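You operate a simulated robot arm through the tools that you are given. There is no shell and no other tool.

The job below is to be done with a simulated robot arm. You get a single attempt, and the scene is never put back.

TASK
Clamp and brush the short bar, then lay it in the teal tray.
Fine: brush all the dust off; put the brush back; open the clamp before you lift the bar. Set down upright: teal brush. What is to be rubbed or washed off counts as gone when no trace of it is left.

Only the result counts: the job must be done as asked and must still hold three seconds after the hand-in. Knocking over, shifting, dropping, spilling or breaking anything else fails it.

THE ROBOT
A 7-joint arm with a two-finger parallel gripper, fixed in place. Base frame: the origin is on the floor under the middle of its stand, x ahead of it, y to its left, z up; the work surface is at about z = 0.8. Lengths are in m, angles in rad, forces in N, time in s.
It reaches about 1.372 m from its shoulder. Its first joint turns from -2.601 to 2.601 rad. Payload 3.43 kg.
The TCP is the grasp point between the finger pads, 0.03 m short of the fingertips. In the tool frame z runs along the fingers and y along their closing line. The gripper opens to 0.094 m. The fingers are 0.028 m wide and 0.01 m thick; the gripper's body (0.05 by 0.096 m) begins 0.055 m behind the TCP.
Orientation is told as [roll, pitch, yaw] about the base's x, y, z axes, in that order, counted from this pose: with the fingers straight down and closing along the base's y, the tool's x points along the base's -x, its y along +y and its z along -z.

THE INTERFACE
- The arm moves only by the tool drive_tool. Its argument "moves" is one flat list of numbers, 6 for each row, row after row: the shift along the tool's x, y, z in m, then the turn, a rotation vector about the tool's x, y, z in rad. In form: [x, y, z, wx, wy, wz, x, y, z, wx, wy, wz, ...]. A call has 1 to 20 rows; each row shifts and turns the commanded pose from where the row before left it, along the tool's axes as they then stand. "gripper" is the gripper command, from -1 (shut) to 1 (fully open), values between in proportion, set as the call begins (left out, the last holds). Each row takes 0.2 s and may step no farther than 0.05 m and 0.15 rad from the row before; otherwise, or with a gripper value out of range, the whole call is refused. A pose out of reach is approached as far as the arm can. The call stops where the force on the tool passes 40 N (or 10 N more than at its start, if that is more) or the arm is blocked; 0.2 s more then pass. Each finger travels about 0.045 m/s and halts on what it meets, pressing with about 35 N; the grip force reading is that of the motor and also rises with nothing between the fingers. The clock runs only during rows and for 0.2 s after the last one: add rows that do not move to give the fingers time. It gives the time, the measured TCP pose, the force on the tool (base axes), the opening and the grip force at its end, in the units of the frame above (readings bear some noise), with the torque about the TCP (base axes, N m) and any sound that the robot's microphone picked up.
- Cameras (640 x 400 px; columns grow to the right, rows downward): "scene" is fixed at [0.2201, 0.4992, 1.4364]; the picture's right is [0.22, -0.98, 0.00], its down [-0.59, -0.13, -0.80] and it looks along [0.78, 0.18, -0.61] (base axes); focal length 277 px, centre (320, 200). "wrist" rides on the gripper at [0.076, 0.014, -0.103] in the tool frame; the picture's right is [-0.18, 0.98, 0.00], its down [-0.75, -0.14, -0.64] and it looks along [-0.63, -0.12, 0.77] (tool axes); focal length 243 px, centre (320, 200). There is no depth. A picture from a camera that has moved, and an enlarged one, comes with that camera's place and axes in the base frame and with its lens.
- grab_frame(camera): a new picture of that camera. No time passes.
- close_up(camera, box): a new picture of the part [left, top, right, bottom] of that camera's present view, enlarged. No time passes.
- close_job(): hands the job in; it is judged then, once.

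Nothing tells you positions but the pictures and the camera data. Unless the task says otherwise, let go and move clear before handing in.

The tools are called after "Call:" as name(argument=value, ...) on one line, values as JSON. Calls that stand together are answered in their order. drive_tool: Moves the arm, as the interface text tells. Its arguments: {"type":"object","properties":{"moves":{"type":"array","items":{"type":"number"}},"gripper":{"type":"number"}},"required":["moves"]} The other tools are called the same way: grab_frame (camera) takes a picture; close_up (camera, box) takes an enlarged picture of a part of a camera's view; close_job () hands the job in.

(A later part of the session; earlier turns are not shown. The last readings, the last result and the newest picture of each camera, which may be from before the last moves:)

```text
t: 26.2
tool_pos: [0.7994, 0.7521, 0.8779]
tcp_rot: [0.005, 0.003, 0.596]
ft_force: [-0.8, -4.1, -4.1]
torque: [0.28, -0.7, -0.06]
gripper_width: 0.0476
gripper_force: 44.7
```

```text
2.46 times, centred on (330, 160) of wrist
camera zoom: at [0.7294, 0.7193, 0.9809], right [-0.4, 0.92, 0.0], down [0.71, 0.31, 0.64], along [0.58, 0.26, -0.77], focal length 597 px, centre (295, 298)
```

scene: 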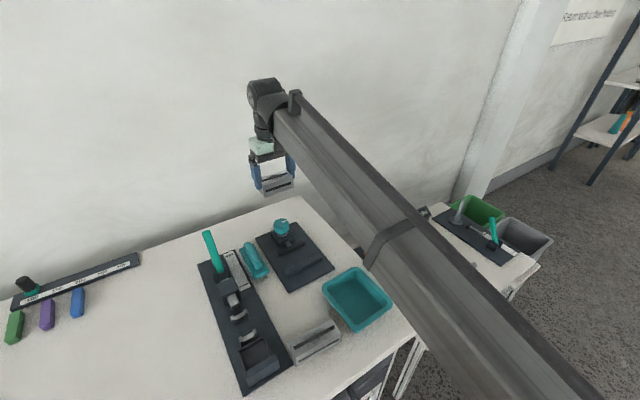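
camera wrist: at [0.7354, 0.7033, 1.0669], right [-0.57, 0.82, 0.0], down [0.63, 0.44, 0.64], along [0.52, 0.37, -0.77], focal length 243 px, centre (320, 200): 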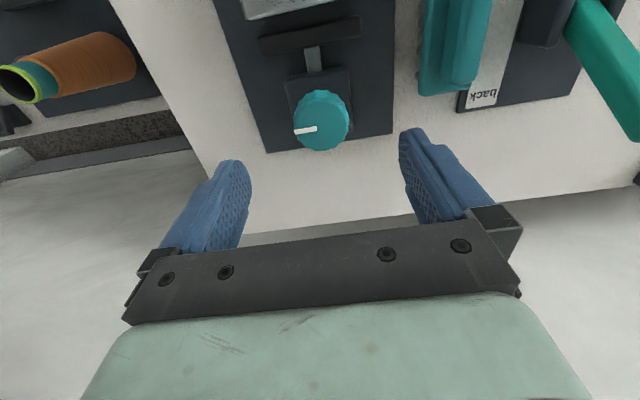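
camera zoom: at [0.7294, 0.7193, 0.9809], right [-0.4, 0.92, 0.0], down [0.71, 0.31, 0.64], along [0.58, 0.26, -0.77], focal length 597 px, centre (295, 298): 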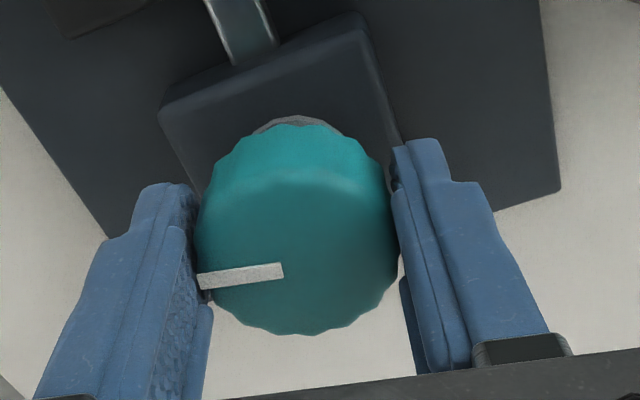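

The knob turns with the gripper. I'll keep turning clockwise and watch the movable jaw.

Call:
drive_tool(moves=[0, 0, 0, 0, 0, 0.12, 0, 0, 0, 0, 0, 0.12, 0, 0, 0, 0, 0, 0.12, 0, 0, 0, 0, 0, 0.12, 0, 0, 0, 0, 0, 0.12, 0, 0, 0, 0, 0, 0])

Call:
close_up(camera="scene", box=[240, 200, 340, 270])

Call:
grab_frame(camera="wrist")

```text
t: 27.6
tool_pos: [0.7991, 0.7533, 0.8794]
tcp_rot: [0.001, 0.007, -0.004]
ft_force: [-12.5, 10.4, -20.5]
torque: [0.47, 0.05, -0.03]
gripper_width: 0.0475
gripper_force: 44.9
```

```text
5.71 times, centred on (290, 235) of scene
camera zoom: at [0.2201, 0.4992, 1.4364], right [0.22, -0.98, 0.0], down [-0.59, -0.13, -0.8], along [0.78, 0.18, -0.61], focal length 1584 px, centre (491, 0)
```

zoom: 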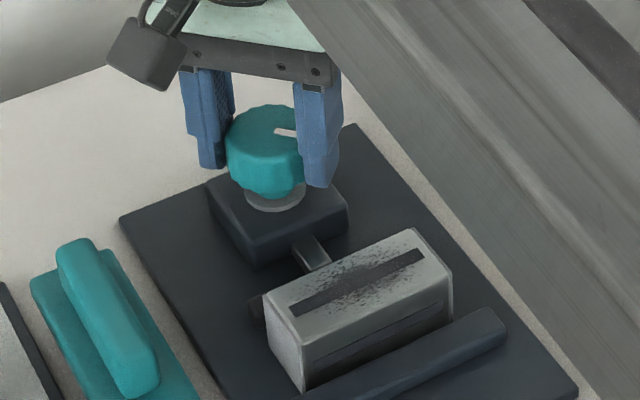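

```text
taken
camera wrist: at [0.724, 0.7665, 0.9812], right [0.19, 0.98, 0.0], down [0.76, -0.14, 0.64], along [0.63, -0.12, -0.77], focal length 243 px, centre (320, 200)
```

wrist: 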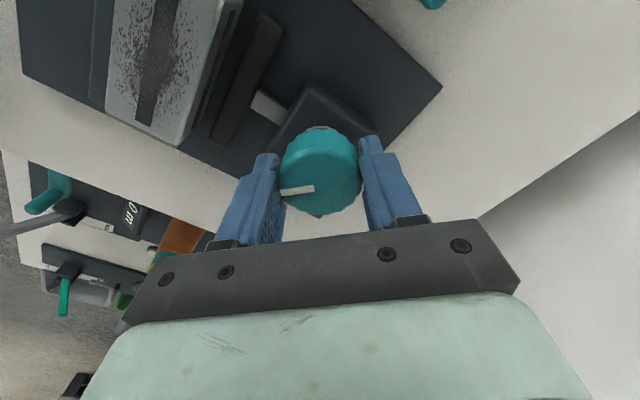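

Clockwise closes the jaw, which moved toward the bar. Side forces are building, so I'll ease the grip, re-centre and regrip.

Call:
drive_tool(moves=[0, 0, 0, 0, 0, 0, 0, 0, 0, 0, 0, 0, 0, 0, 0, 0, 0, 0], gripper=0.5)

Call:
close_up(camera="wrist", box=[200, 80, 460, 240])

Call:
close_up(camera="wrist", box=[60, 0, 360, 180])

```text
t: 28.4
tool_pos: [0.802, 0.7513, 0.8801]
tcp_rot: [0.001, 0.003, -0.004]
ft_force: [0.5, -0.3, 0.4]
torque: [0.0, 0.0, -0.05]
gripper_width: 0.0703
gripper_force: 0.0
```

```text
2.46 times, centred on (330, 160) of wrist
camera zoom: at [0.7248, 0.7646, 0.9828], right [0.19, 0.98, 0.0], down [0.76, -0.14, 0.64], along [0.63, -0.12, -0.77], focal length 597 px, centre (295, 298)
```

zoom: 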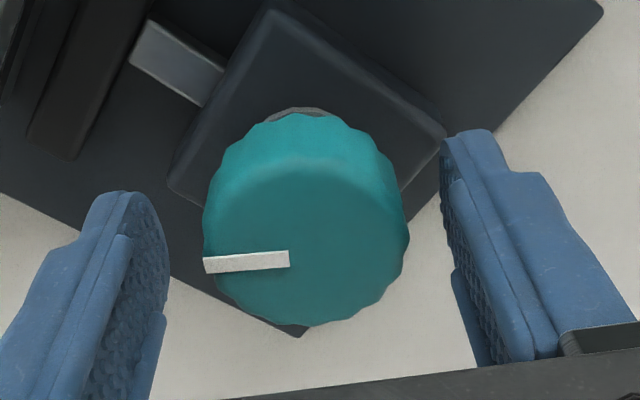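

```text
2.13 times, centred on (210, 90) of wrist
camera zoom: at [0.7248, 0.7646, 0.9828], right [0.19, 0.98, 0.0], down [0.76, -0.14, 0.64], along [0.63, -0.12, -0.77], focal length 518 px, centre (555, 435)
```

zoom: 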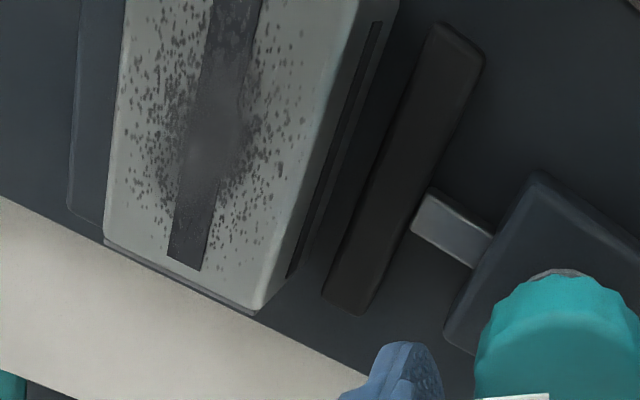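

Jaw is now about 5–6 mm closer. The knob sits about 2 mm off my centre, so I'll correct, regrip and keep turning clockwise.

Call:
drive_tool(moves=[0.0008, 0.002, 0.003, 0, 0, 0, 0, 0, 0, 0, 0, 0, 0, 0, 0, 0, 0, 0], gripper=0.5)

Call:
drive_tool(moves=[0, 0, 0, 0, 0, 0, 0, 0, 0, 0, 0, 0, 0, 0, 0, 0, 0, 0, 0, 0, 0, 0, 0, 0], gripper=-1)

```text
t: 29.2
tool_pos: [0.8, 0.7534, 0.8753]
tcp_rot: [0.001, 0.003, -0.005]
ft_force: [0.3, -0.7, -0.6]
torque: [0.02, -0.03, 0.03]
gripper_width: 0.0706
gripper_force: 0.0
```

```text
t: 30.2
tool_pos: [0.8006, 0.7533, 0.8769]
tcp_rot: [0.002, 0.004, -0.002]
ft_force: [0.3, 1.5, -0.7]
torque: [0.12, -0.01, 0.01]
gripper_width: 0.0473
gripper_force: 45.0
```

Call:
drive_tool(moves=[0, 0, 0, 0, 0, 0.12, 0, 0, 0, 0, 0, 0.12, 0, 0, 0, 0, 0, 0.12, 0, 0, 0, 0, 0, 0.12, 0, 0, 0, 0, 0, 0])

Call:
close_up(camera="scene", box=[240, 200, 340, 270])

Call:
grab_frame(camera="wrist")

```text
t: 31.4
tool_pos: [0.8007, 0.7547, 0.8764]
tcp_rot: [-0.002, 0.004, -0.485]
ft_force: [2.3, 6.1, -6.2]
torque: [0.58, -0.18, -0.03]
gripper_width: 0.0474
gripper_force: 45.0
```

```text
5.71 times, centred on (290, 235) of scene
camera zoom: at [0.2201, 0.4992, 1.4364], right [0.22, -0.98, 0.0], down [-0.59, -0.13, -0.8], along [0.78, 0.18, -0.61], focal length 1584 px, centre (491, 0)
```

zoom: 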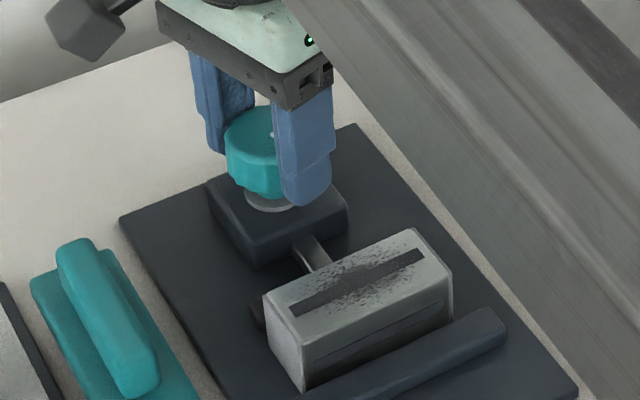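

```text
taken
camera wrist: at [0.7401, 0.801, 0.9784], right [0.62, 0.78, 0.0], down [0.6, -0.48, 0.64], along [0.5, -0.4, -0.77], focal length 243 px, centre (320, 200)
```

wrist: 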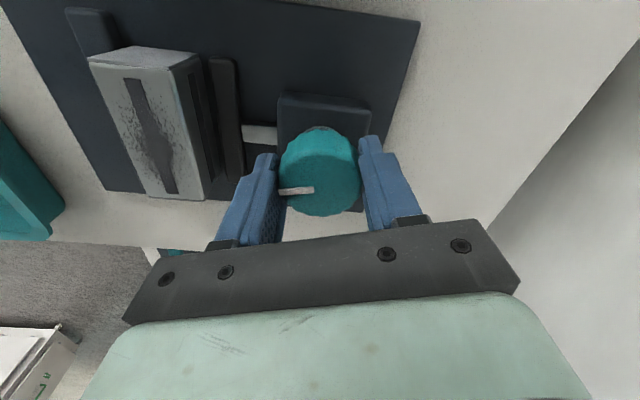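

Forces are small and the jaw keeps closing, so I'll continue.

Call:
drive_tool(moves=[0, 0, 0, 0, 0, 0.12, 0, 0, 0, 0, 0, 0.12, 0, 0, 0, 0, 0, 0.12, 0, 0, 0, 0, 0, 0.12, 0, 0, 0, 0, 0, 0])

Call:
close_up(camera="scene", box=[240, 200, 340, 270])

Call:
grab_frame(camera="wrist")

```text
t: 32.6
tool_pos: [0.8015, 0.7551, 0.8752]
tcp_rot: [-0.002, 0.003, -0.965]
ft_force: [10.4, 14.3, -0.6]
torque: [0.8, -0.1, 0.0]
gripper_width: 0.0476
gripper_force: 45.1
```

```text
5.71 times, centred on (290, 235) of scene
camera zoom: at [0.2201, 0.4992, 1.4364], right [0.22, -0.98, 0.0], down [-0.59, -0.13, -0.8], along [0.78, 0.18, -0.61], focal length 1584 px, centre (491, 0)
```

zoom: 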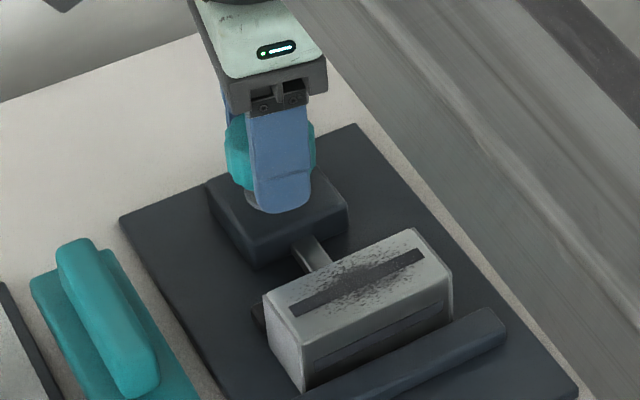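

```text
taken
camera wrist: at [0.7697, 0.8242, 0.9784], right [0.91, 0.41, 0.0], down [0.31, -0.7, 0.64], along [0.26, -0.58, -0.77], focal length 243 px, centre (320, 200)
```

wrist: 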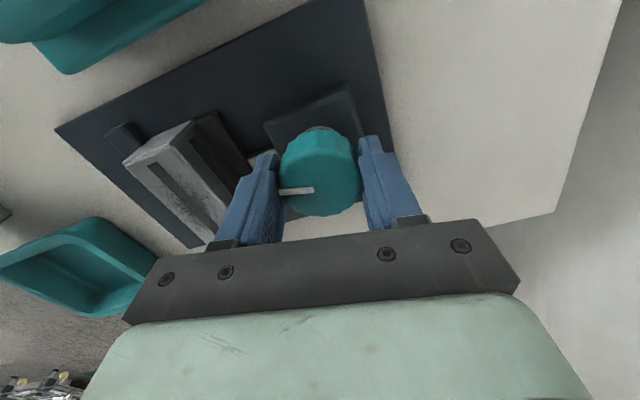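

Call:
close_up(camera="wrist", box=[100, 80, 300, 230])

Call:
drive_tool(moves=[0, 0, 0, 0, 0, 0, 0, 0, 0, 0, 0, 0, 0, 0, 0, 0, 0, 0], gripper=0.5)

Call:
close_up(camera="wrist", box=[200, 80, 460, 240])

```text
2.67 times, centred on (200, 155) of wrist
camera zoom: at [0.7697, 0.8242, 0.9784], right [0.91, 0.41, 0.0], down [0.31, -0.7, 0.64], along [0.26, -0.58, -0.77], focal length 647 px, centre (640, 320)
```

zoom: 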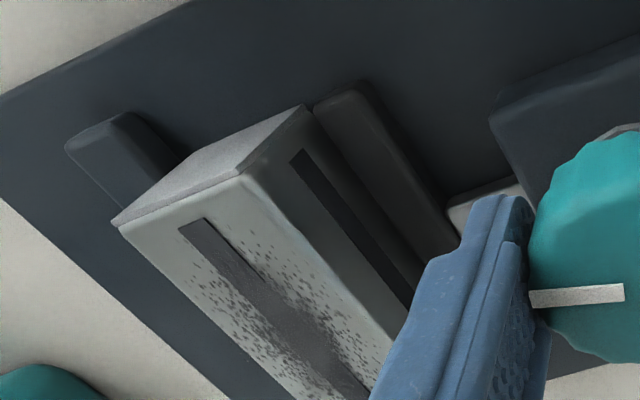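

```text
t: 33.4
tool_pos: [0.8005, 0.7545, 0.8761]
tcp_rot: [-0.003, 0.002, -0.963]
ft_force: [0.7, -0.1, -0.5]
torque: [-0.03, -0.05, 0.02]
gripper_width: 0.0704
gripper_force: 0.1
```

```text
2.46 times, centred on (330, 160) of wrist
camera zoom: at [0.7688, 0.8232, 0.9785], right [0.91, 0.41, 0.0], down [0.32, -0.7, 0.64], along [0.26, -0.59, -0.77], focal length 597 px, centre (295, 298)
```

zoom: 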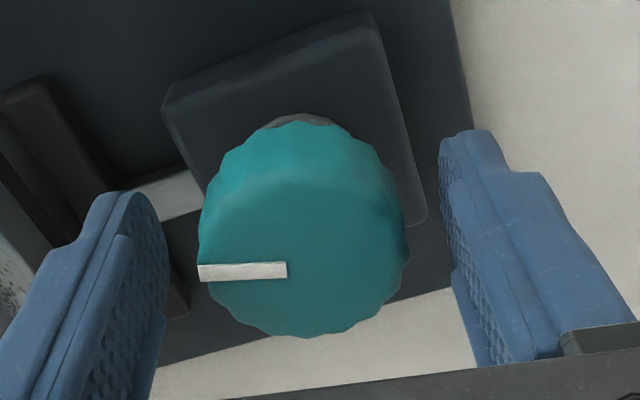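

The movable jaw has nearly reached the bar. I'll rotate the open gripper back and take another bite on the knob.

Call:
drive_tool(moves=[0, 0, 0, 0, 0, -0.15, 0, 0, 0, 0, 0, -0.15, 0, 0, 0, 0, 0, -0.15, 0, 0, 0, 0, 0, -0.15, 0, 0, 0, 0, 0, -0.15, 0, 0, 0, 0, 0, -0.15, 0, 0, 0, 0, 0, -0.15, 0, 0, 0, 0, 0, -0.15, 0, 0, 0, 0, 0, -0.15, 0, 0, 0, 0, 0, -0.15, 0, 0, 0, 0, 0, 0, 0, 0, 0, 0, 0, 0], gripper=0.7)

Call:
close_up(camera="wrist", box=[200, 80, 460, 240])

Call:
grab_frame(camera="wrist")

```text
t: 36.0
tool_pos: [0.801, 0.7531, 0.8766]
tcp_rot: [0.005, 0.005, 0.535]
ft_force: [-0.8, -0.8, 0.4]
torque: [-0.01, -0.01, -0.02]
gripper_width: 0.08
gripper_force: 0.1
```

```text
2.46 times, centred on (330, 160) of wrist
camera zoom: at [0.728, 0.7255, 0.9794], right [-0.34, 0.94, 0.0], down [0.72, 0.26, 0.64], along [0.6, 0.22, -0.77], focal length 597 px, centre (295, 298)
```

zoom: 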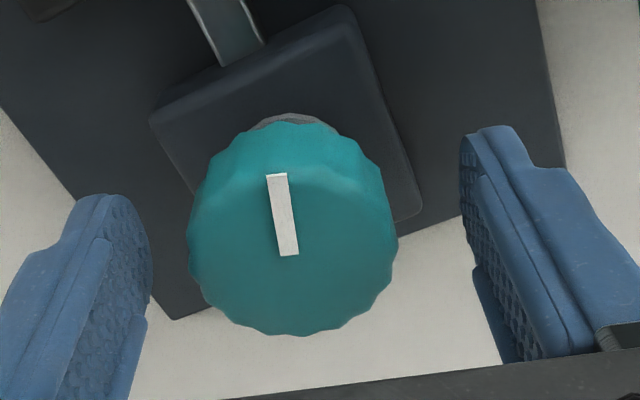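

```text
taken
camera wrist: at [0.728, 0.7255, 0.9794], right [-0.34, 0.94, 0.0], down [0.72, 0.26, 0.64], along [0.6, 0.22, -0.77], focal length 243 px, centre (320, 200)
```

wrist: 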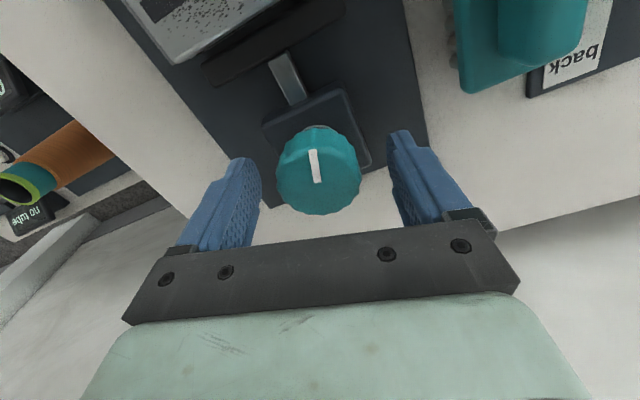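

Call:
drive_tool(moves=[0, -0.001, 0, 0, 0, 0, 0, 0, 0, 0, 0, 0, 0, 0, 0, 0, 0, 0, 0, 0, 0, 0, 0, 0, 0, 0, 0, 0, 0, 0], gripper=-1)

Call:
drive_tool(moves=[0, 0, 0, 0, 0, 0.1, 0, 0, 0, 0, 0, 0.1, 0, 0, 0, 0, 0, 0.1, 0, 0, 0, 0, 0, 0.1, 0, 0, 0, 0, 0, 0.1, 0, 0, 0, 0, 0, 0])

Call:
close_up(camera="scene", box=[240, 200, 340, 270])

Call:
grab_frame(camera="wrist")

```text
t: 37.2
tool_pos: [0.8013, 0.7523, 0.8776]
tcp_rot: [0.004, 0.004, 0.535]
ft_force: [-0.3, -0.4, 0.3]
torque: [0.08, 0.05, 0.05]
gripper_width: 0.0471
gripper_force: 45.1
```

```text
t: 38.6
tool_pos: [0.7999, 0.7526, 0.8771]
tcp_rot: [0.002, 0.004, 0.036]
ft_force: [-1.8, 11.9, 4.6]
torque: [0.06, -0.33, -0.01]
gripper_width: 0.0472
gripper_force: 45.1
```

```text
5.71 times, centred on (290, 235) of scene
camera zoom: at [0.2201, 0.4992, 1.4364], right [0.22, -0.98, 0.0], down [-0.59, -0.13, -0.8], along [0.78, 0.18, -0.61], focal length 1584 px, centre (491, 0)
```

zoom: 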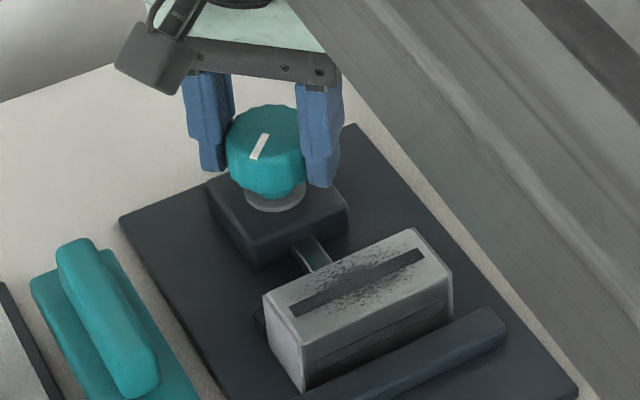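

```text
taken
camera wrist: at [0.7243, 0.7633, 0.9792], right [0.15, 0.99, 0.0], down [0.76, -0.12, 0.64], along [0.63, -0.09, -0.77], focal length 243 px, centre (320, 200)
```

wrist: 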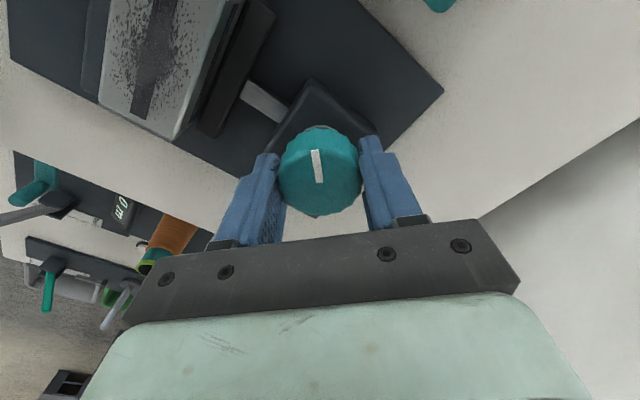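

Call:
drive_tool(moves=[0, 0, 0, 0, 0, 0.1, 0, 0, 0, 0, 0, 0.1, 0, 0, 0, 0, 0, 0.1, 0, 0, 0, 0, 0, 0])

Call:
close_up(camera="scene", box=[240, 200, 340, 270])

Call:
close_up(camera="wrist", box=[60, 0, 360, 180])

```text
t: 39.6
tool_pos: [0.7998, 0.7539, 0.8761]
tcp_rot: [0.002, 0.003, -0.264]
ft_force: [1.4, 20.2, 6.7]
torque: [0.76, -0.04, -0.02]
gripper_width: 0.0474
gripper_force: 45.2
```

```text
5.71 times, centred on (290, 235) of scene
camera zoom: at [0.2201, 0.4992, 1.4364], right [0.22, -0.98, 0.0], down [-0.59, -0.13, -0.8], along [0.78, 0.18, -0.61], focal length 1584 px, centre (491, 0)
```

zoom: 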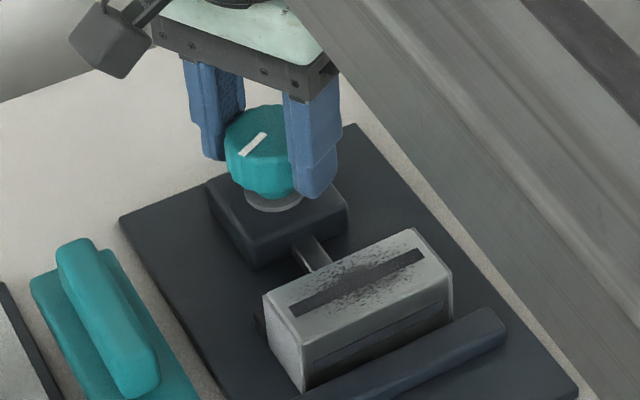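

```text
2.13 times, centred on (210, 90) of wrist
camera zoom: at [0.7312, 0.7859, 0.9792], right [0.44, 0.9, 0.0], down [0.69, -0.34, 0.64], along [0.58, -0.28, -0.77], focal length 518 px, centre (555, 435)
```

zoom: 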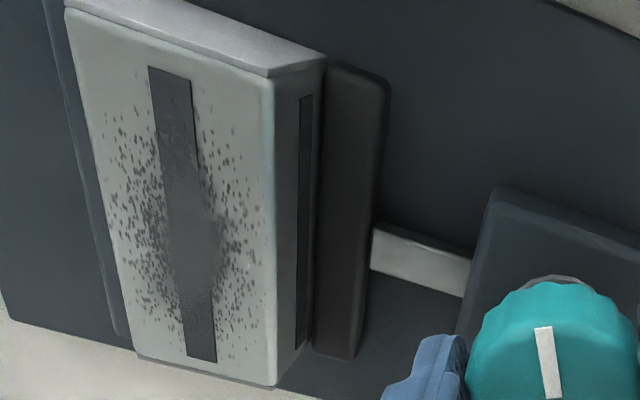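

Call:
drive_tool(moves=[0, 0.002, 0, 0, 0, 0, 0, 0, 0, 0, 0, 0.1, 0, 0, 0, 0, 0, 0.1, 0, 0, 0, 0, 0, 0])

Call:
close_up(camera="scene", box=[240, 200, 340, 270])

Call:
close_up(camera="wrist", box=[60, 0, 360, 180])

```text
t: 40.6
tool_pos: [0.8018, 0.7549, 0.8757]
tcp_rot: [-0.003, 0.006, -0.465]
ft_force: [-7.8, 8.8, 3.3]
torque: [0.38, -0.13, 0.02]
gripper_width: 0.0475
gripper_force: 45.0
```

```text
5.71 times, centred on (290, 235) of scene
camera zoom: at [0.2201, 0.4992, 1.4364], right [0.22, -0.98, 0.0], down [-0.59, -0.13, -0.8], along [0.78, 0.18, -0.61], focal length 1584 px, centre (491, 0)
```

zoom: 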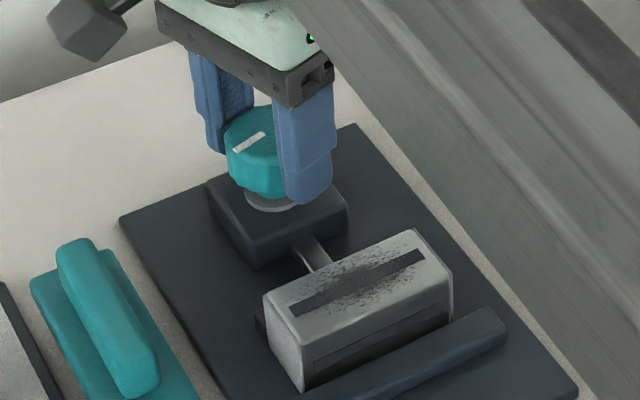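

```text
2.13 times, centred on (210, 90) of wrist
camera zoom: at [0.7396, 0.7998, 0.9791], right [0.61, 0.8, 0.0], down [0.61, -0.46, 0.64], along [0.51, -0.39, -0.77], focal length 518 px, centre (555, 435)
```

zoom: 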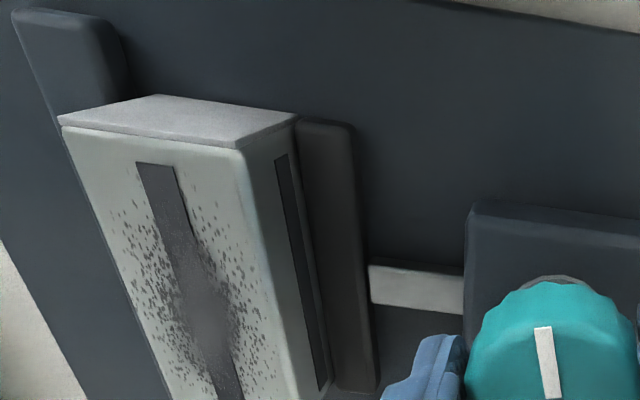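

Call:
drive_tool(moves=[0, 0, 0, 0, 0, 0.1, 0, 0, 0, 0, 0, 0.1, 0, 0, 0, 0, 0, 0.1, 0, 0, 0, 0, 0, 0.1, 0, 0, 0, 0, 0, 0])

Call:
close_up(camera="scene", box=[240, 200, 340, 270])

Call:
close_up(camera="wrist", box=[60, 0, 360, 180])

```text
t: 41.8
tool_pos: [0.8025, 0.7531, 0.8774]
tcp_rot: [-0.004, 0.0, -0.868]
ft_force: [0.2, -5.8, -1.9]
torque: [-0.33, -0.03, 0.82]
gripper_width: 0.0476
gripper_force: 45.0
```

```text
5.71 times, centred on (290, 235) of scene
camera zoom: at [0.2201, 0.4992, 1.4364], right [0.22, -0.98, 0.0], down [-0.59, -0.13, -0.8], along [0.78, 0.18, -0.61], focal length 1584 px, centre (491, 0)
```

zoom: 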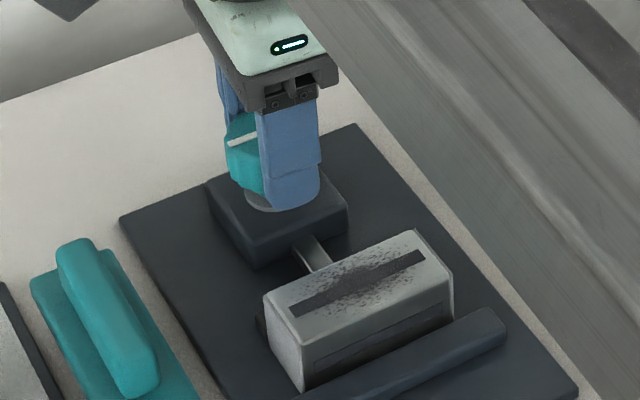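

```text
2.13 times, centred on (210, 90) of wrist
camera zoom: at [0.7641, 0.8194, 0.9788], right [0.87, 0.5, 0.0], down [0.38, -0.66, 0.64], along [0.32, -0.56, -0.77], focal length 518 px, centre (555, 435)
```

zoom: 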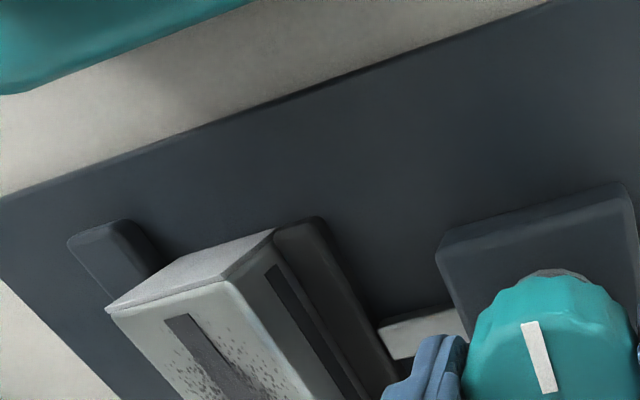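

Torque on the knob has risen to 0.82 N·m, which suggests the jaw is now pressing the bar. I'll turn a bit more to confirm tightness.

Call:
drive_tool(moves=[0, 0, 0, 0, 0, 0.08, 0, 0, 0, 0, 0, 0.08, 0, 0, 0, 0, 0, 0])

Call:
close_up(camera="wrist", box=[60, 60, 360, 240])

Call:
close_up(camera="scene", box=[250, 230, 330, 280])

```text
t: 42.6
tool_pos: [0.8007, 0.7536, 0.8761]
tcp_rot: [-0.003, 0.004, -1.025]
ft_force: [1.6, 0.9, -5.6]
torque: [0.01, -0.02, 1.28]
gripper_width: 0.0474
gripper_force: 45.4
```

```text
2.13 times, centred on (210, 150) of wrist
camera zoom: at [0.7742, 0.826, 0.9793], right [0.94, 0.35, 0.0], down [0.27, -0.72, 0.64], along [0.22, -0.6, -0.77], focal length 518 px, centre (555, 307)
```

zoom: 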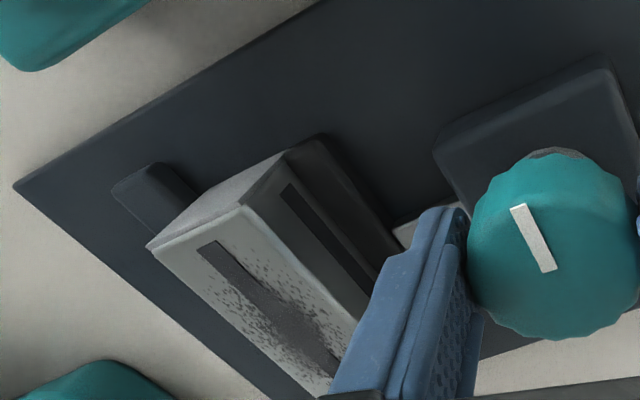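

```text
8.00 times, centred on (290, 255) of scene
camera zoom: at [0.2201, 0.4992, 1.4364], right [0.22, -0.98, 0.0], down [-0.59, -0.13, -0.8], along [0.78, 0.18, -0.61], focal length 2217 px, centre (560, -240)
```

zoom: 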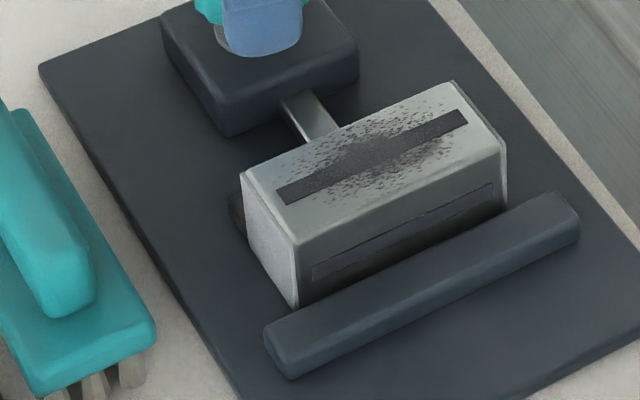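

The knob now resists at 1.28 N·m and slips slightly in the grip, so the jaw has stalled. I'll release and look at the jaws from above to verify the bar is really clamped.

Call:
drive_tool(moves=[0, 0, 0, 0, 0, 0, 0, 0, 0, 0, 0, 0, 0, 0, 0, 0, 0, 0, 0, 0, 0, 0, 0, 0, 0, 0, -0.03, 0, 0, 0, 0, 0, -0.04, 0, 0, 0, 0, 0, -0.04, 0, 0, 0, 0, 0, 0, 0, 0, 0], gripper=1)

Call:
drive_tool(moves=[0, 0, 0, 0, 0, -0.15, 0, 0, 0, 0, 0, -0.15, 0, 0, 0, 0, 0, -0.15, 0, 0, 0, 0, 0, -0.15, 0, 0, 0, 0, 0, -0.15, 0, 0, 0, 0, 0, -0.15, 0, 0, 0, 0, 0, -0.15, 0, 0, 0, 0, 0, -0.15, 0, 0, 0, 0, 0, -0.15, 0, 0, 0, 0, 0, -0.15, 0, 0, 0, 0, 0, -0.15, 0, 0, 0, 0, 0, -0.15, 0, 0, 0, 0, 0, 0, 0, 0, 0, 0, 0, 0])

Call:
close_up(camera="scene", box=[250, 230, 330, 280])

Call:
grab_frame(camera="wrist")

```text
t: 44.4
tool_pos: [0.8044, 0.7543, 0.9866]
tcp_rot: [-0.004, 0.005, -1.025]
ft_force: [0.2, -0.1, 0.5]
torque: [0.0, 0.0, 0.02]
gripper_width: 0.094
gripper_force: 0.0
```

```text
t: 47.4
tool_pos: [0.8023, 0.7541, 0.9863]
tcp_rot: [0.003, 0.001, 0.774]
ft_force: [0.2, 0.9, -0.2]
torque: [0.03, -0.01, -0.01]
gripper_width: 0.0942
gripper_force: 0.1
```

```text
8.00 times, centred on (290, 255) of scene
camera zoom: at [0.2201, 0.4992, 1.4364], right [0.22, -0.98, 0.0], down [-0.59, -0.13, -0.8], along [0.78, 0.18, -0.61], focal length 2217 px, centre (560, -240)
```

zoom: 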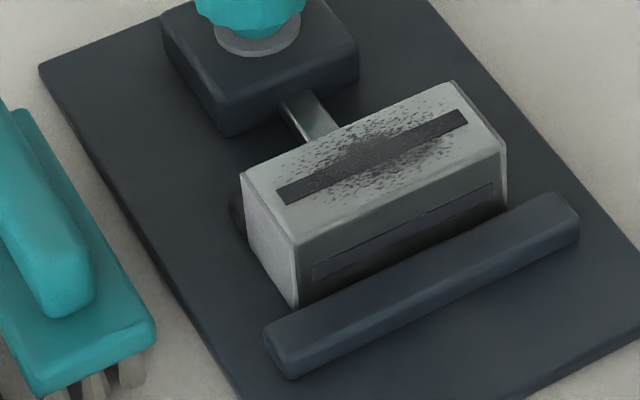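

```text
taken
camera wrist: at [0.7375, 0.7102, 1.0893], right [-0.56, 0.83, 0.0], down [0.64, 0.43, 0.64], along [0.53, 0.36, -0.77], focal length 243 px, centre (320, 200)
```

wrist: 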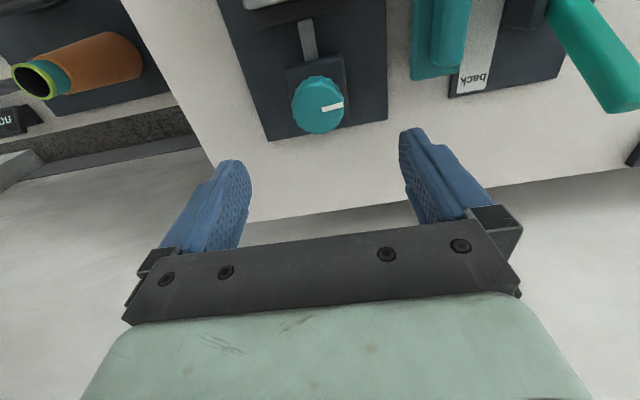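

The knob has turned exactly half a turn. I'll move back to view the jaws and bar from above.

Call:
drive_tool(moves=[0.03, 0, -0.02, 0, 0, -0.02, 0.03, 0, -0.02, 0, 0, 0, 0.02, 0, 0, 0, 0, 0, 0, 0, 0, 0, 0, 0, 0, 0, 0, 0, 0, 0])

Call:
grab_frame(camera="wrist")

Call:
close_up(camera="wrist", box=[220, 0, 420, 125])

```text
t: 48.6
tool_pos: [0.7464, 0.6964, 1.0268]
tcp_rot: [0.004, 0.003, 0.794]
ft_force: [-0.2, -0.2, -0.6]
torque: [-0.01, 0.0, -0.01]
gripper_width: 0.0942
gripper_force: 0.0
```

```text
taken
camera wrist: at [0.6826, 0.6517, 1.1297], right [-0.57, 0.82, 0.0], down [0.63, 0.44, 0.64], along [0.52, 0.37, -0.77], focal length 243 px, centre (320, 200)
```

wrist: 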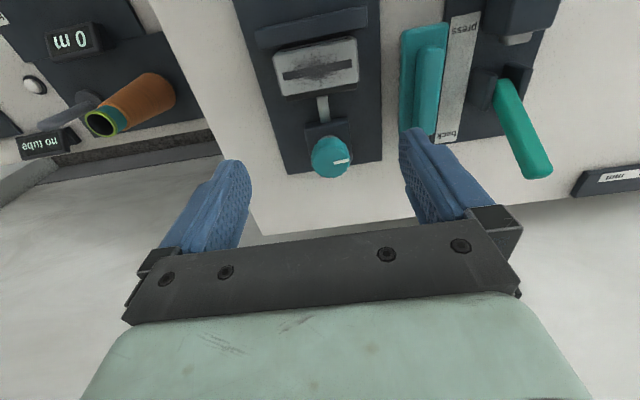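

```text
3.20 times, centred on (320, 62) of wrist
camera zoom: at [0.6826, 0.6517, 1.1297], right [-0.57, 0.82, 0.0], down [0.63, 0.44, 0.64], along [0.52, 0.37, -0.77], focal length 776 px, centre (320, 640)
```

zoom: 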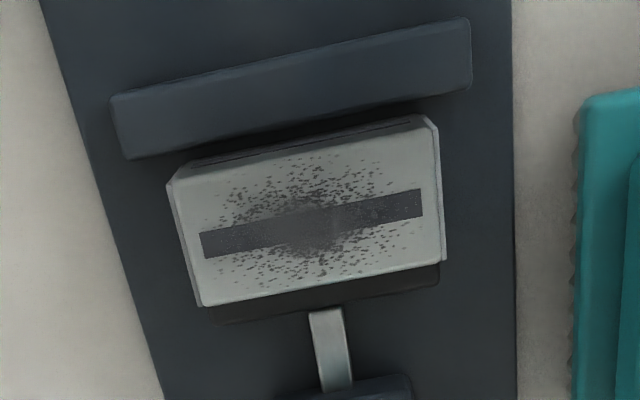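

There's still a small gap on the fixed-jaw side, so I need to check whether the movable jaw really touches the bar. I'll move the camera directly above that contact.

Call:
drive_tool(moves=[-0.03, 0, 0.02, 0, 0, 0, -0.03, 0, 0.02, 0, 0, 0, 0, 0, 0.03, 0, 0, 0, 0, 0, 0, 0, 0, 0, 0, 0, 0, 0, 0, 0])

Call:
grab_frame(camera="wrist")

Call:
close_up(camera="wrist", box=[220, 0, 420, 125])

```text
t: 49.8
tool_pos: [0.7862, 0.7385, 0.9564]
tcp_rot: [0.004, 0.001, 0.794]
ft_force: [0.7, -0.2, 0.9]
torque: [0.0, -0.03, 0.01]
gripper_width: 0.0939
gripper_force: 0.1
```

```text
taken
camera wrist: at [0.7232, 0.6927, 1.0595], right [-0.57, 0.82, 0.0], down [0.63, 0.44, 0.64], along [0.52, 0.37, -0.77], focal length 243 px, centre (320, 200)
```

wrist: 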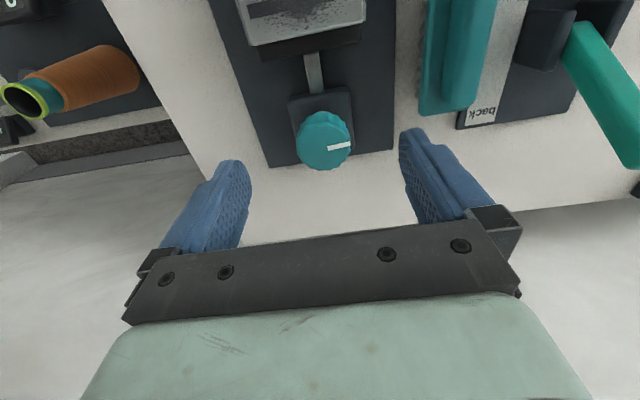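

```text
3.20 times, centred on (320, 62) of wrist
camera zoom: at [0.7232, 0.6927, 1.0595], right [-0.57, 0.82, 0.0], down [0.63, 0.44, 0.64], along [0.52, 0.37, -0.77], focal length 776 px, centre (320, 640)
```

zoom: 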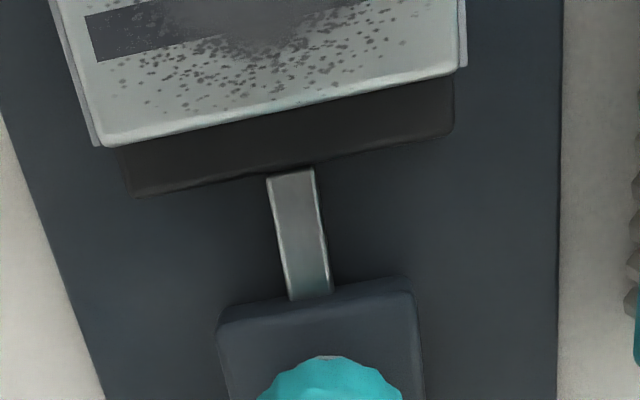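

I need a view from directly above or slightly behind the jaw, so I'll tilt the wrist a little here.

Call:
drive_tool(moves=[0, 0, -0.01, 0, 0.15, 0, 0, 0, -0.01, 0, 0.15, 0, 0, 0, 0, 0, 0, 0, 0, 0, 0, 0, 0, 0])

Call:
grab_frame(camera="wrist")

Call:
close_up(camera="wrist", box=[240, 40, 400, 140])

```text
t: 50.5
tool_pos: [0.7914, 0.7451, 0.9716]
tcp_rot: [0.004, 0.277, 0.796]
ft_force: [2.4, 4.0, -15.8]
torque: [-0.01, -0.15, -0.04]
gripper_width: 0.094
gripper_force: 0.0
out of reach, approached as far as the arm can: row 2
stopped in row 3: the force on the tool passed its limit at 52 N (the readings are from after the stop); the commanded pose is now the measured one
```

```text
taken
camera wrist: at [0.749, 0.7209, 1.0919], right [-0.58, 0.82, -0.05], down [0.73, 0.54, 0.41], along [0.36, 0.2, -0.91], focal length 243 px, centre (320, 200)
```

wrist: 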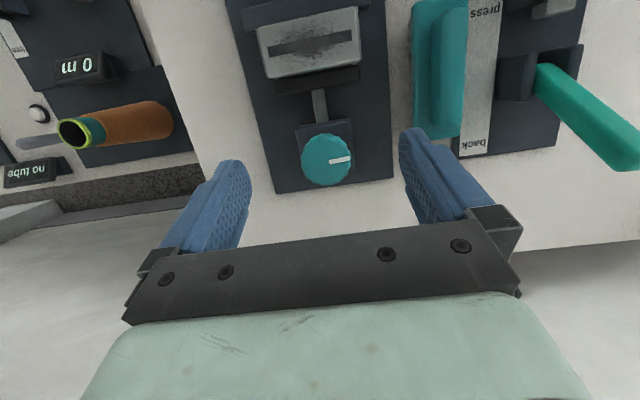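

```text
4.00 times, centred on (320, 90) of wrist
camera zoom: at [0.749, 0.7209, 1.0919], right [-0.58, 0.82, -0.05], down [0.73, 0.54, 0.41], along [0.36, 0.2, -0.91], focal length 970 px, centre (320, 640)
```

zoom: 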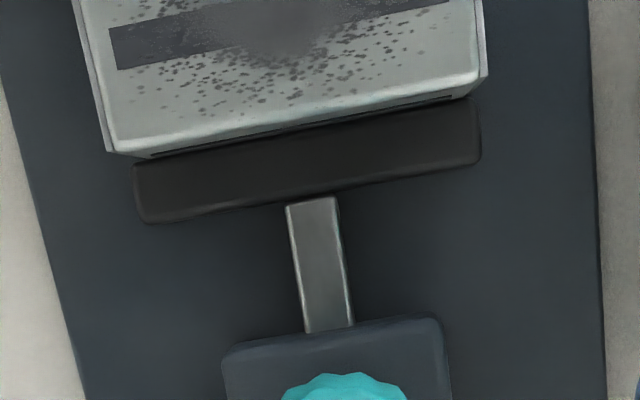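

The jaw now looks in contact with the bar, but tilting here overloaded the arm. I'll undo the tilt right away, then recheck.

Call:
drive_tool(moves=[0, 0, 0, 0, -0.14, 0, 0, 0, 0, 0, -0.137, 0, 0, 0, 0, 0, 0, 0, 0, 0, 0, 0, 0, 0])

Call:
grab_frame(camera="wrist")

Call:
grab_frame(camera="scene")

Call:
close_up(camera="scene", box=[255, 235, 315, 275])

```text
t: 51.5
tool_pos: [0.7917, 0.7449, 0.9722]
tcp_rot: [0.003, 0.001, 0.794]
ft_force: [-1.5, 0.2, 0.5]
torque: [-0.03, -0.02, 0.03]
gripper_width: 0.0941
gripper_force: 0.0
```

```text
taken
camera wrist: at [0.7272, 0.6991, 1.0757], right [-0.57, 0.82, 0.0], down [0.63, 0.44, 0.64], along [0.52, 0.37, -0.77], focal length 243 px, centre (320, 200)
```

wrist: 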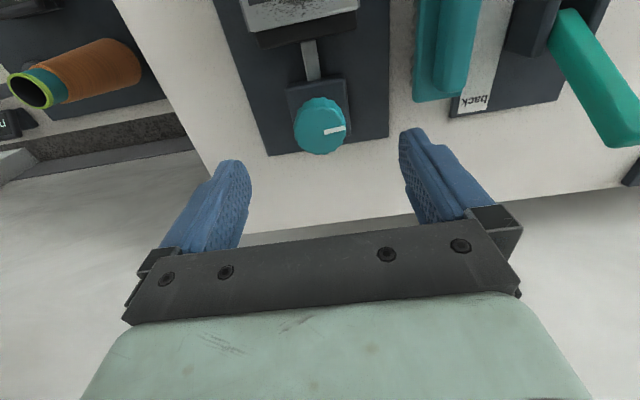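

```text
taken
```

scene: 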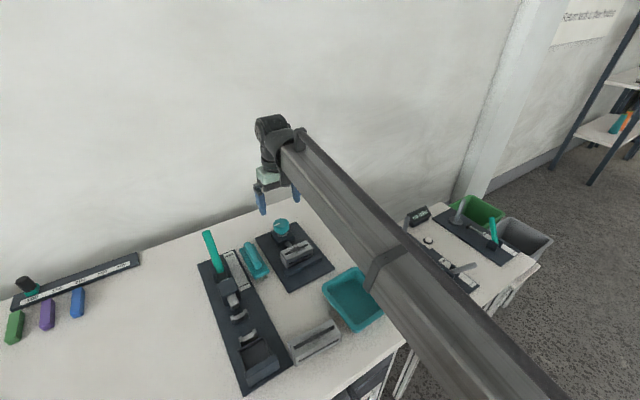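

```text
10.00 times, centred on (285, 255) of scene
camera zoom: at [0.2201, 0.4992, 1.4364], right [0.22, -0.98, 0.0], down [-0.59, -0.13, -0.8], along [0.78, 0.18, -0.61], focal length 2771 px, centre (670, -350)
```

zoom: 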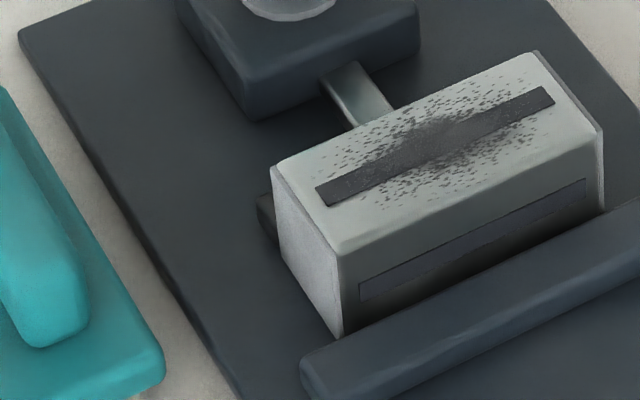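

I'll regrip the knob and test whether it can turn any further clockwise.

Call:
drive_tool(moves=[-0.0127, -0.0015, 0.02, 0, 0, 0, 0, 0, 0.03, 0, 0, 0, 0, 0, 0.03, 0, 0, 0, 0, 0, 0.016, 0, 0, 0, 0, 0, 0, 0, 0, 0, 0, 0, 0, 0, 0, 0])

Call:
close_up(camera="wrist", box=[200, 80, 460, 240])

```text
t: 52.9
tool_pos: [0.8008, 0.7514, 0.8762]
tcp_rot: [0.004, 0.001, 0.794]
ft_force: [0.8, 0.0, 0.7]
torque: [-0.01, 0.02, 0.01]
gripper_width: 0.0939
gripper_force: 0.1
```

```text
2.46 times, centred on (330, 160) of wrist
camera zoom: at [0.7368, 0.7066, 0.9791], right [-0.57, 0.82, 0.0], down [0.63, 0.44, 0.64], along [0.52, 0.37, -0.77], focal length 597 px, centre (295, 298)
```

zoom: 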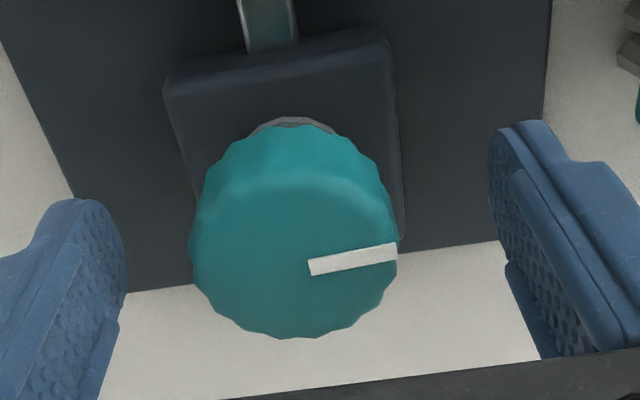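

Call:
drive_tool(moves=[0, 0, 0, 0, 0, 0, 0, 0, 0, 0, 0, 0, 0, 0, 0, 0, 0, 0, 0, 0, 0, 0, 0, 0, 0, 0, 0, 0, 0, 0], gripper=-1)

Call:
drive_tool(moves=[0, 0, 0, 0, 0, 0.05, 0, 0, 0, 0, 0, 0.05, 0, 0, 0, 0, 0, 0.05, 0, 0, 0, 0, 0, 0])

Call:
close_up(camera="wrist", box=[200, 80, 460, 240])

Call:
close_up(camera="scene", box=[255, 235, 315, 275])

```text
t: 54.1
tool_pos: [0.8008, 0.752, 0.8777]
tcp_rot: [0.003, 0.003, 0.794]
ft_force: [4.3, -5.2, -0.4]
torque: [-0.11, -0.15, 0.01]
gripper_width: 0.0473
gripper_force: 44.6
```

```text
t: 55.1
tool_pos: [0.8018, 0.751, 0.8764]
tcp_rot: [0.001, 0.001, 0.644]
ft_force: [10.4, -0.5, 4.4]
torque: [-0.14, -0.36, 0.6]
gripper_width: 0.0472
gripper_force: 44.7
```

```text
2.46 times, centred on (330, 160) of wrist
camera zoom: at [0.7313, 0.7162, 0.979], right [-0.44, 0.9, 0.0], down [0.69, 0.34, 0.64], along [0.57, 0.29, -0.77], focal length 597 px, centre (295, 298)
```

zoom: 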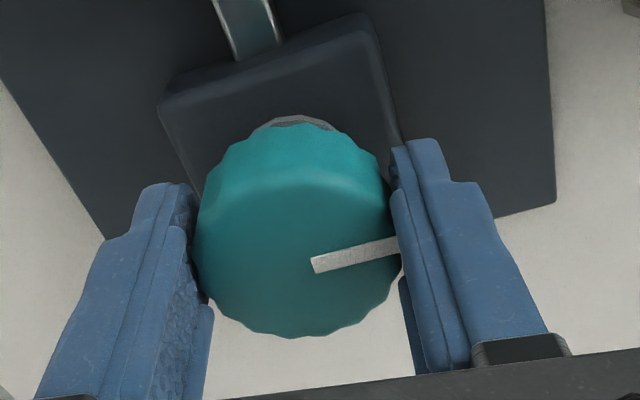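

```text
10.00 times, centred on (285, 255) of scene
camera zoom: at [0.2201, 0.4992, 1.4364], right [0.22, -0.98, 0.0], down [-0.59, -0.13, -0.8], along [0.78, 0.18, -0.61], focal length 2771 px, centre (670, -350)
```

zoom: 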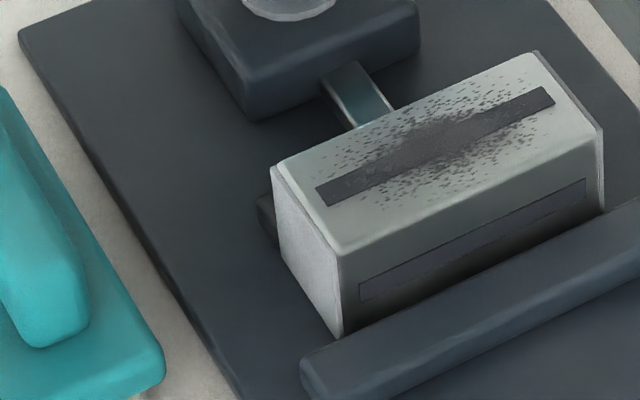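

Call:
drive_tool(moves=[0, 0, 0, 0, 0, 0.05, 0, 0, 0, 0, 0, 0.05, 0, 0, 0, 0, 0, 0.05, 0, 0, 0, 0, 0, 0.05, 0, 0, 0, 0, 0, 0])

Call:
close_up(camera="wrist", box=[200, 80, 460, 240])

Call:
close_up(camera="scene", box=[255, 235, 315, 275])

```text
t: 56.3
tool_pos: [0.8009, 0.7515, 0.8758]
tcp_rot: [0.003, 0.001, 0.442]
ft_force: [8.6, -4.5, 4.8]
torque: [0.05, -0.28, 0.86]
gripper_width: 0.0471
gripper_force: 45.1
```

```text
2.46 times, centred on (330, 160) of wrist
camera zoom: at [0.725, 0.7309, 0.9789], right [-0.26, 0.97, 0.0], down [0.74, 0.2, 0.64], along [0.62, 0.17, -0.77], focal length 597 px, centre (295, 298)
```

zoom: 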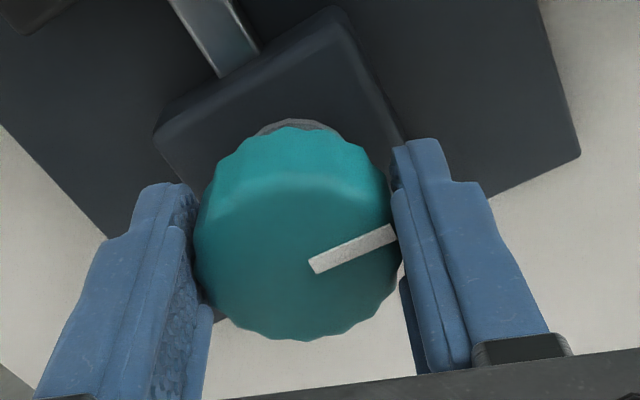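

```text
10.00 times, centred on (285, 255) of scene
camera zoom: at [0.2201, 0.4992, 1.4364], right [0.22, -0.98, 0.0], down [-0.59, -0.13, -0.8], along [0.78, 0.18, -0.61], focal length 2771 px, centre (670, -350)
```

zoom: 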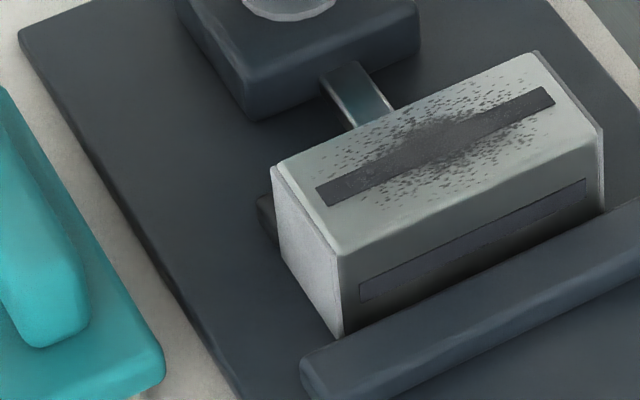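

The knob is hard-stopped and just slips in the grip; the jaw is against the bar. I'll release and test whether the bar is actually held, with a gentle squeeze on its ends and no lifting.

Call:
drive_tool(moves=[0, 0, 0, 0, 0, 0, 0, 0, 0, 0, 0, 0, 0, 0, 0, 0, 0, 0, 0, 0, 0, 0, 0, 0, 0, 0, -0.03, 0, 0, 0, 0, 0, -0.03, 0, 0, 0, 0, 0, -0.03, 0, 0, -0.118, 0, 0, 0, 0, 0, -0.118, 0, 0, 0, 0, 0, -0.118, 0, 0, 0, 0, 0, 0, 0, 0, 0, 0, 0, 0], gripper=1)

```text
t: 58.7
tool_pos: [0.8013, 0.7521, 0.968]
tcp_rot: [0.003, 0.002, 0.801]
ft_force: [-0.1, 0.1, 0.5]
torque: [0.0, 0.02, 0.0]
gripper_width: 0.0939
gripper_force: 0.0
```

Call:
drive_tool(moves=[0.0322, 0.0006, 0, 0, 0, 0.002, 0.0322, 0.0006, 0, 0, 0, 0, 0.0323, 0.0005, 0, 0, 0, 0, 0, 0, 0.03, 0, 0, 0, 0, 0, 0.03, 0, 0, 0, 0, 0, 0, 0, 0, 0, 0, 0, 0, 0, 0, 0])

Call:
close_up(camera="wrist", box=[200, 40, 460, 240])

Call:
close_up(camera="scene", box=[240, 210, 340, 280])

```text
t: 60.3
tool_pos: [0.7311, 0.6845, 0.9067]
tcp_rot: [0.003, 0.001, 0.798]
ft_force: [0.4, 0.0, 0.0]
torque: [0.02, -0.01, 0.01]
gripper_width: 0.0939
gripper_force: 0.1
```

```text
2.00 times, centred on (330, 140) of wrist
camera zoom: at [0.6672, 0.6394, 1.0088], right [-0.57, 0.82, 0.0], down [0.63, 0.44, 0.64], along [0.52, 0.37, -0.77], focal length 485 px, centre (300, 320)
```

zoom: 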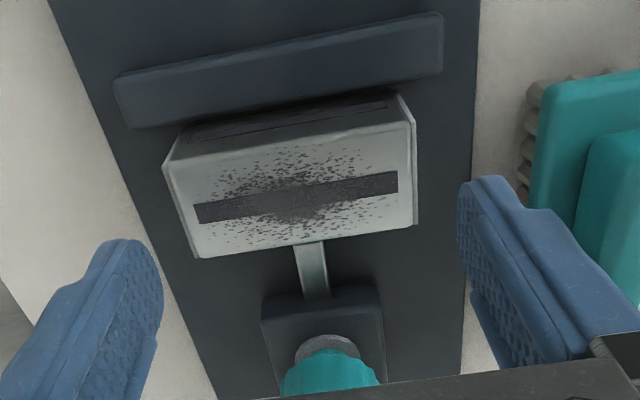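

```text
5.71 times, centred on (290, 245) of scene
camera zoom: at [0.2201, 0.4992, 1.4364], right [0.22, -0.98, 0.0], down [-0.59, -0.13, -0.8], along [0.78, 0.18, -0.61], focal length 1584 px, centre (491, -57)
```

zoom: 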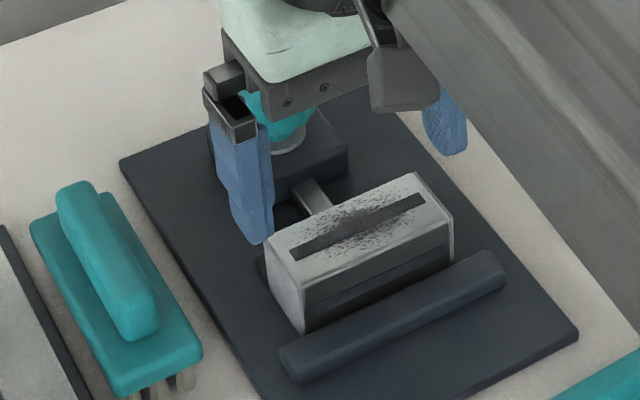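

The bar is offset about 2 mm from the gripper centre. Closing lightly on its ends will show whether it slides (loose) or holds (clamped).

Call:
drive_tool(moves=[0, 0, 0.02, 0, 0, 0, 0, 0, 0.015, 0, 0, 0, 0, 0, 0.01, 0, 0, 0, 0, 0, 0, 0, 0, 0])

Call:
close_up(camera="wrist", box=[200, 80, 460, 240])

```text
t: 61.3
tool_pos: [0.7305, 0.6849, 0.8612]
tcp_rot: [0.004, 0.003, 0.798]
ft_force: [0.5, -0.2, -0.8]
torque: [0.05, 0.0, 0.0]
gripper_width: 0.094
gripper_force: 0.1
```

```text
2.46 times, centred on (330, 160) of wrist
camera zoom: at [0.6675, 0.6393, 0.9645], right [-0.57, 0.82, 0.0], down [0.63, 0.44, 0.64], along [0.52, 0.37, -0.77], focal length 597 px, centre (295, 298)
```

zoom: 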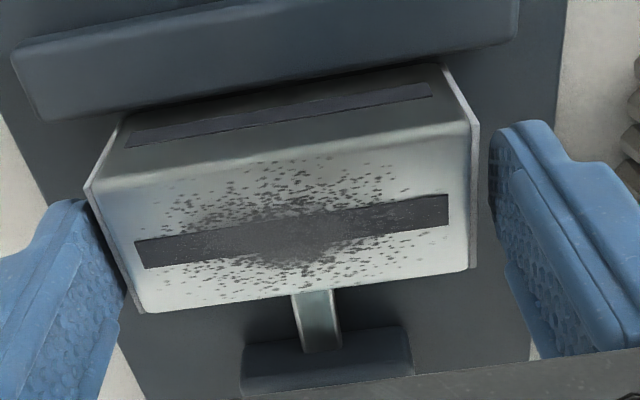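

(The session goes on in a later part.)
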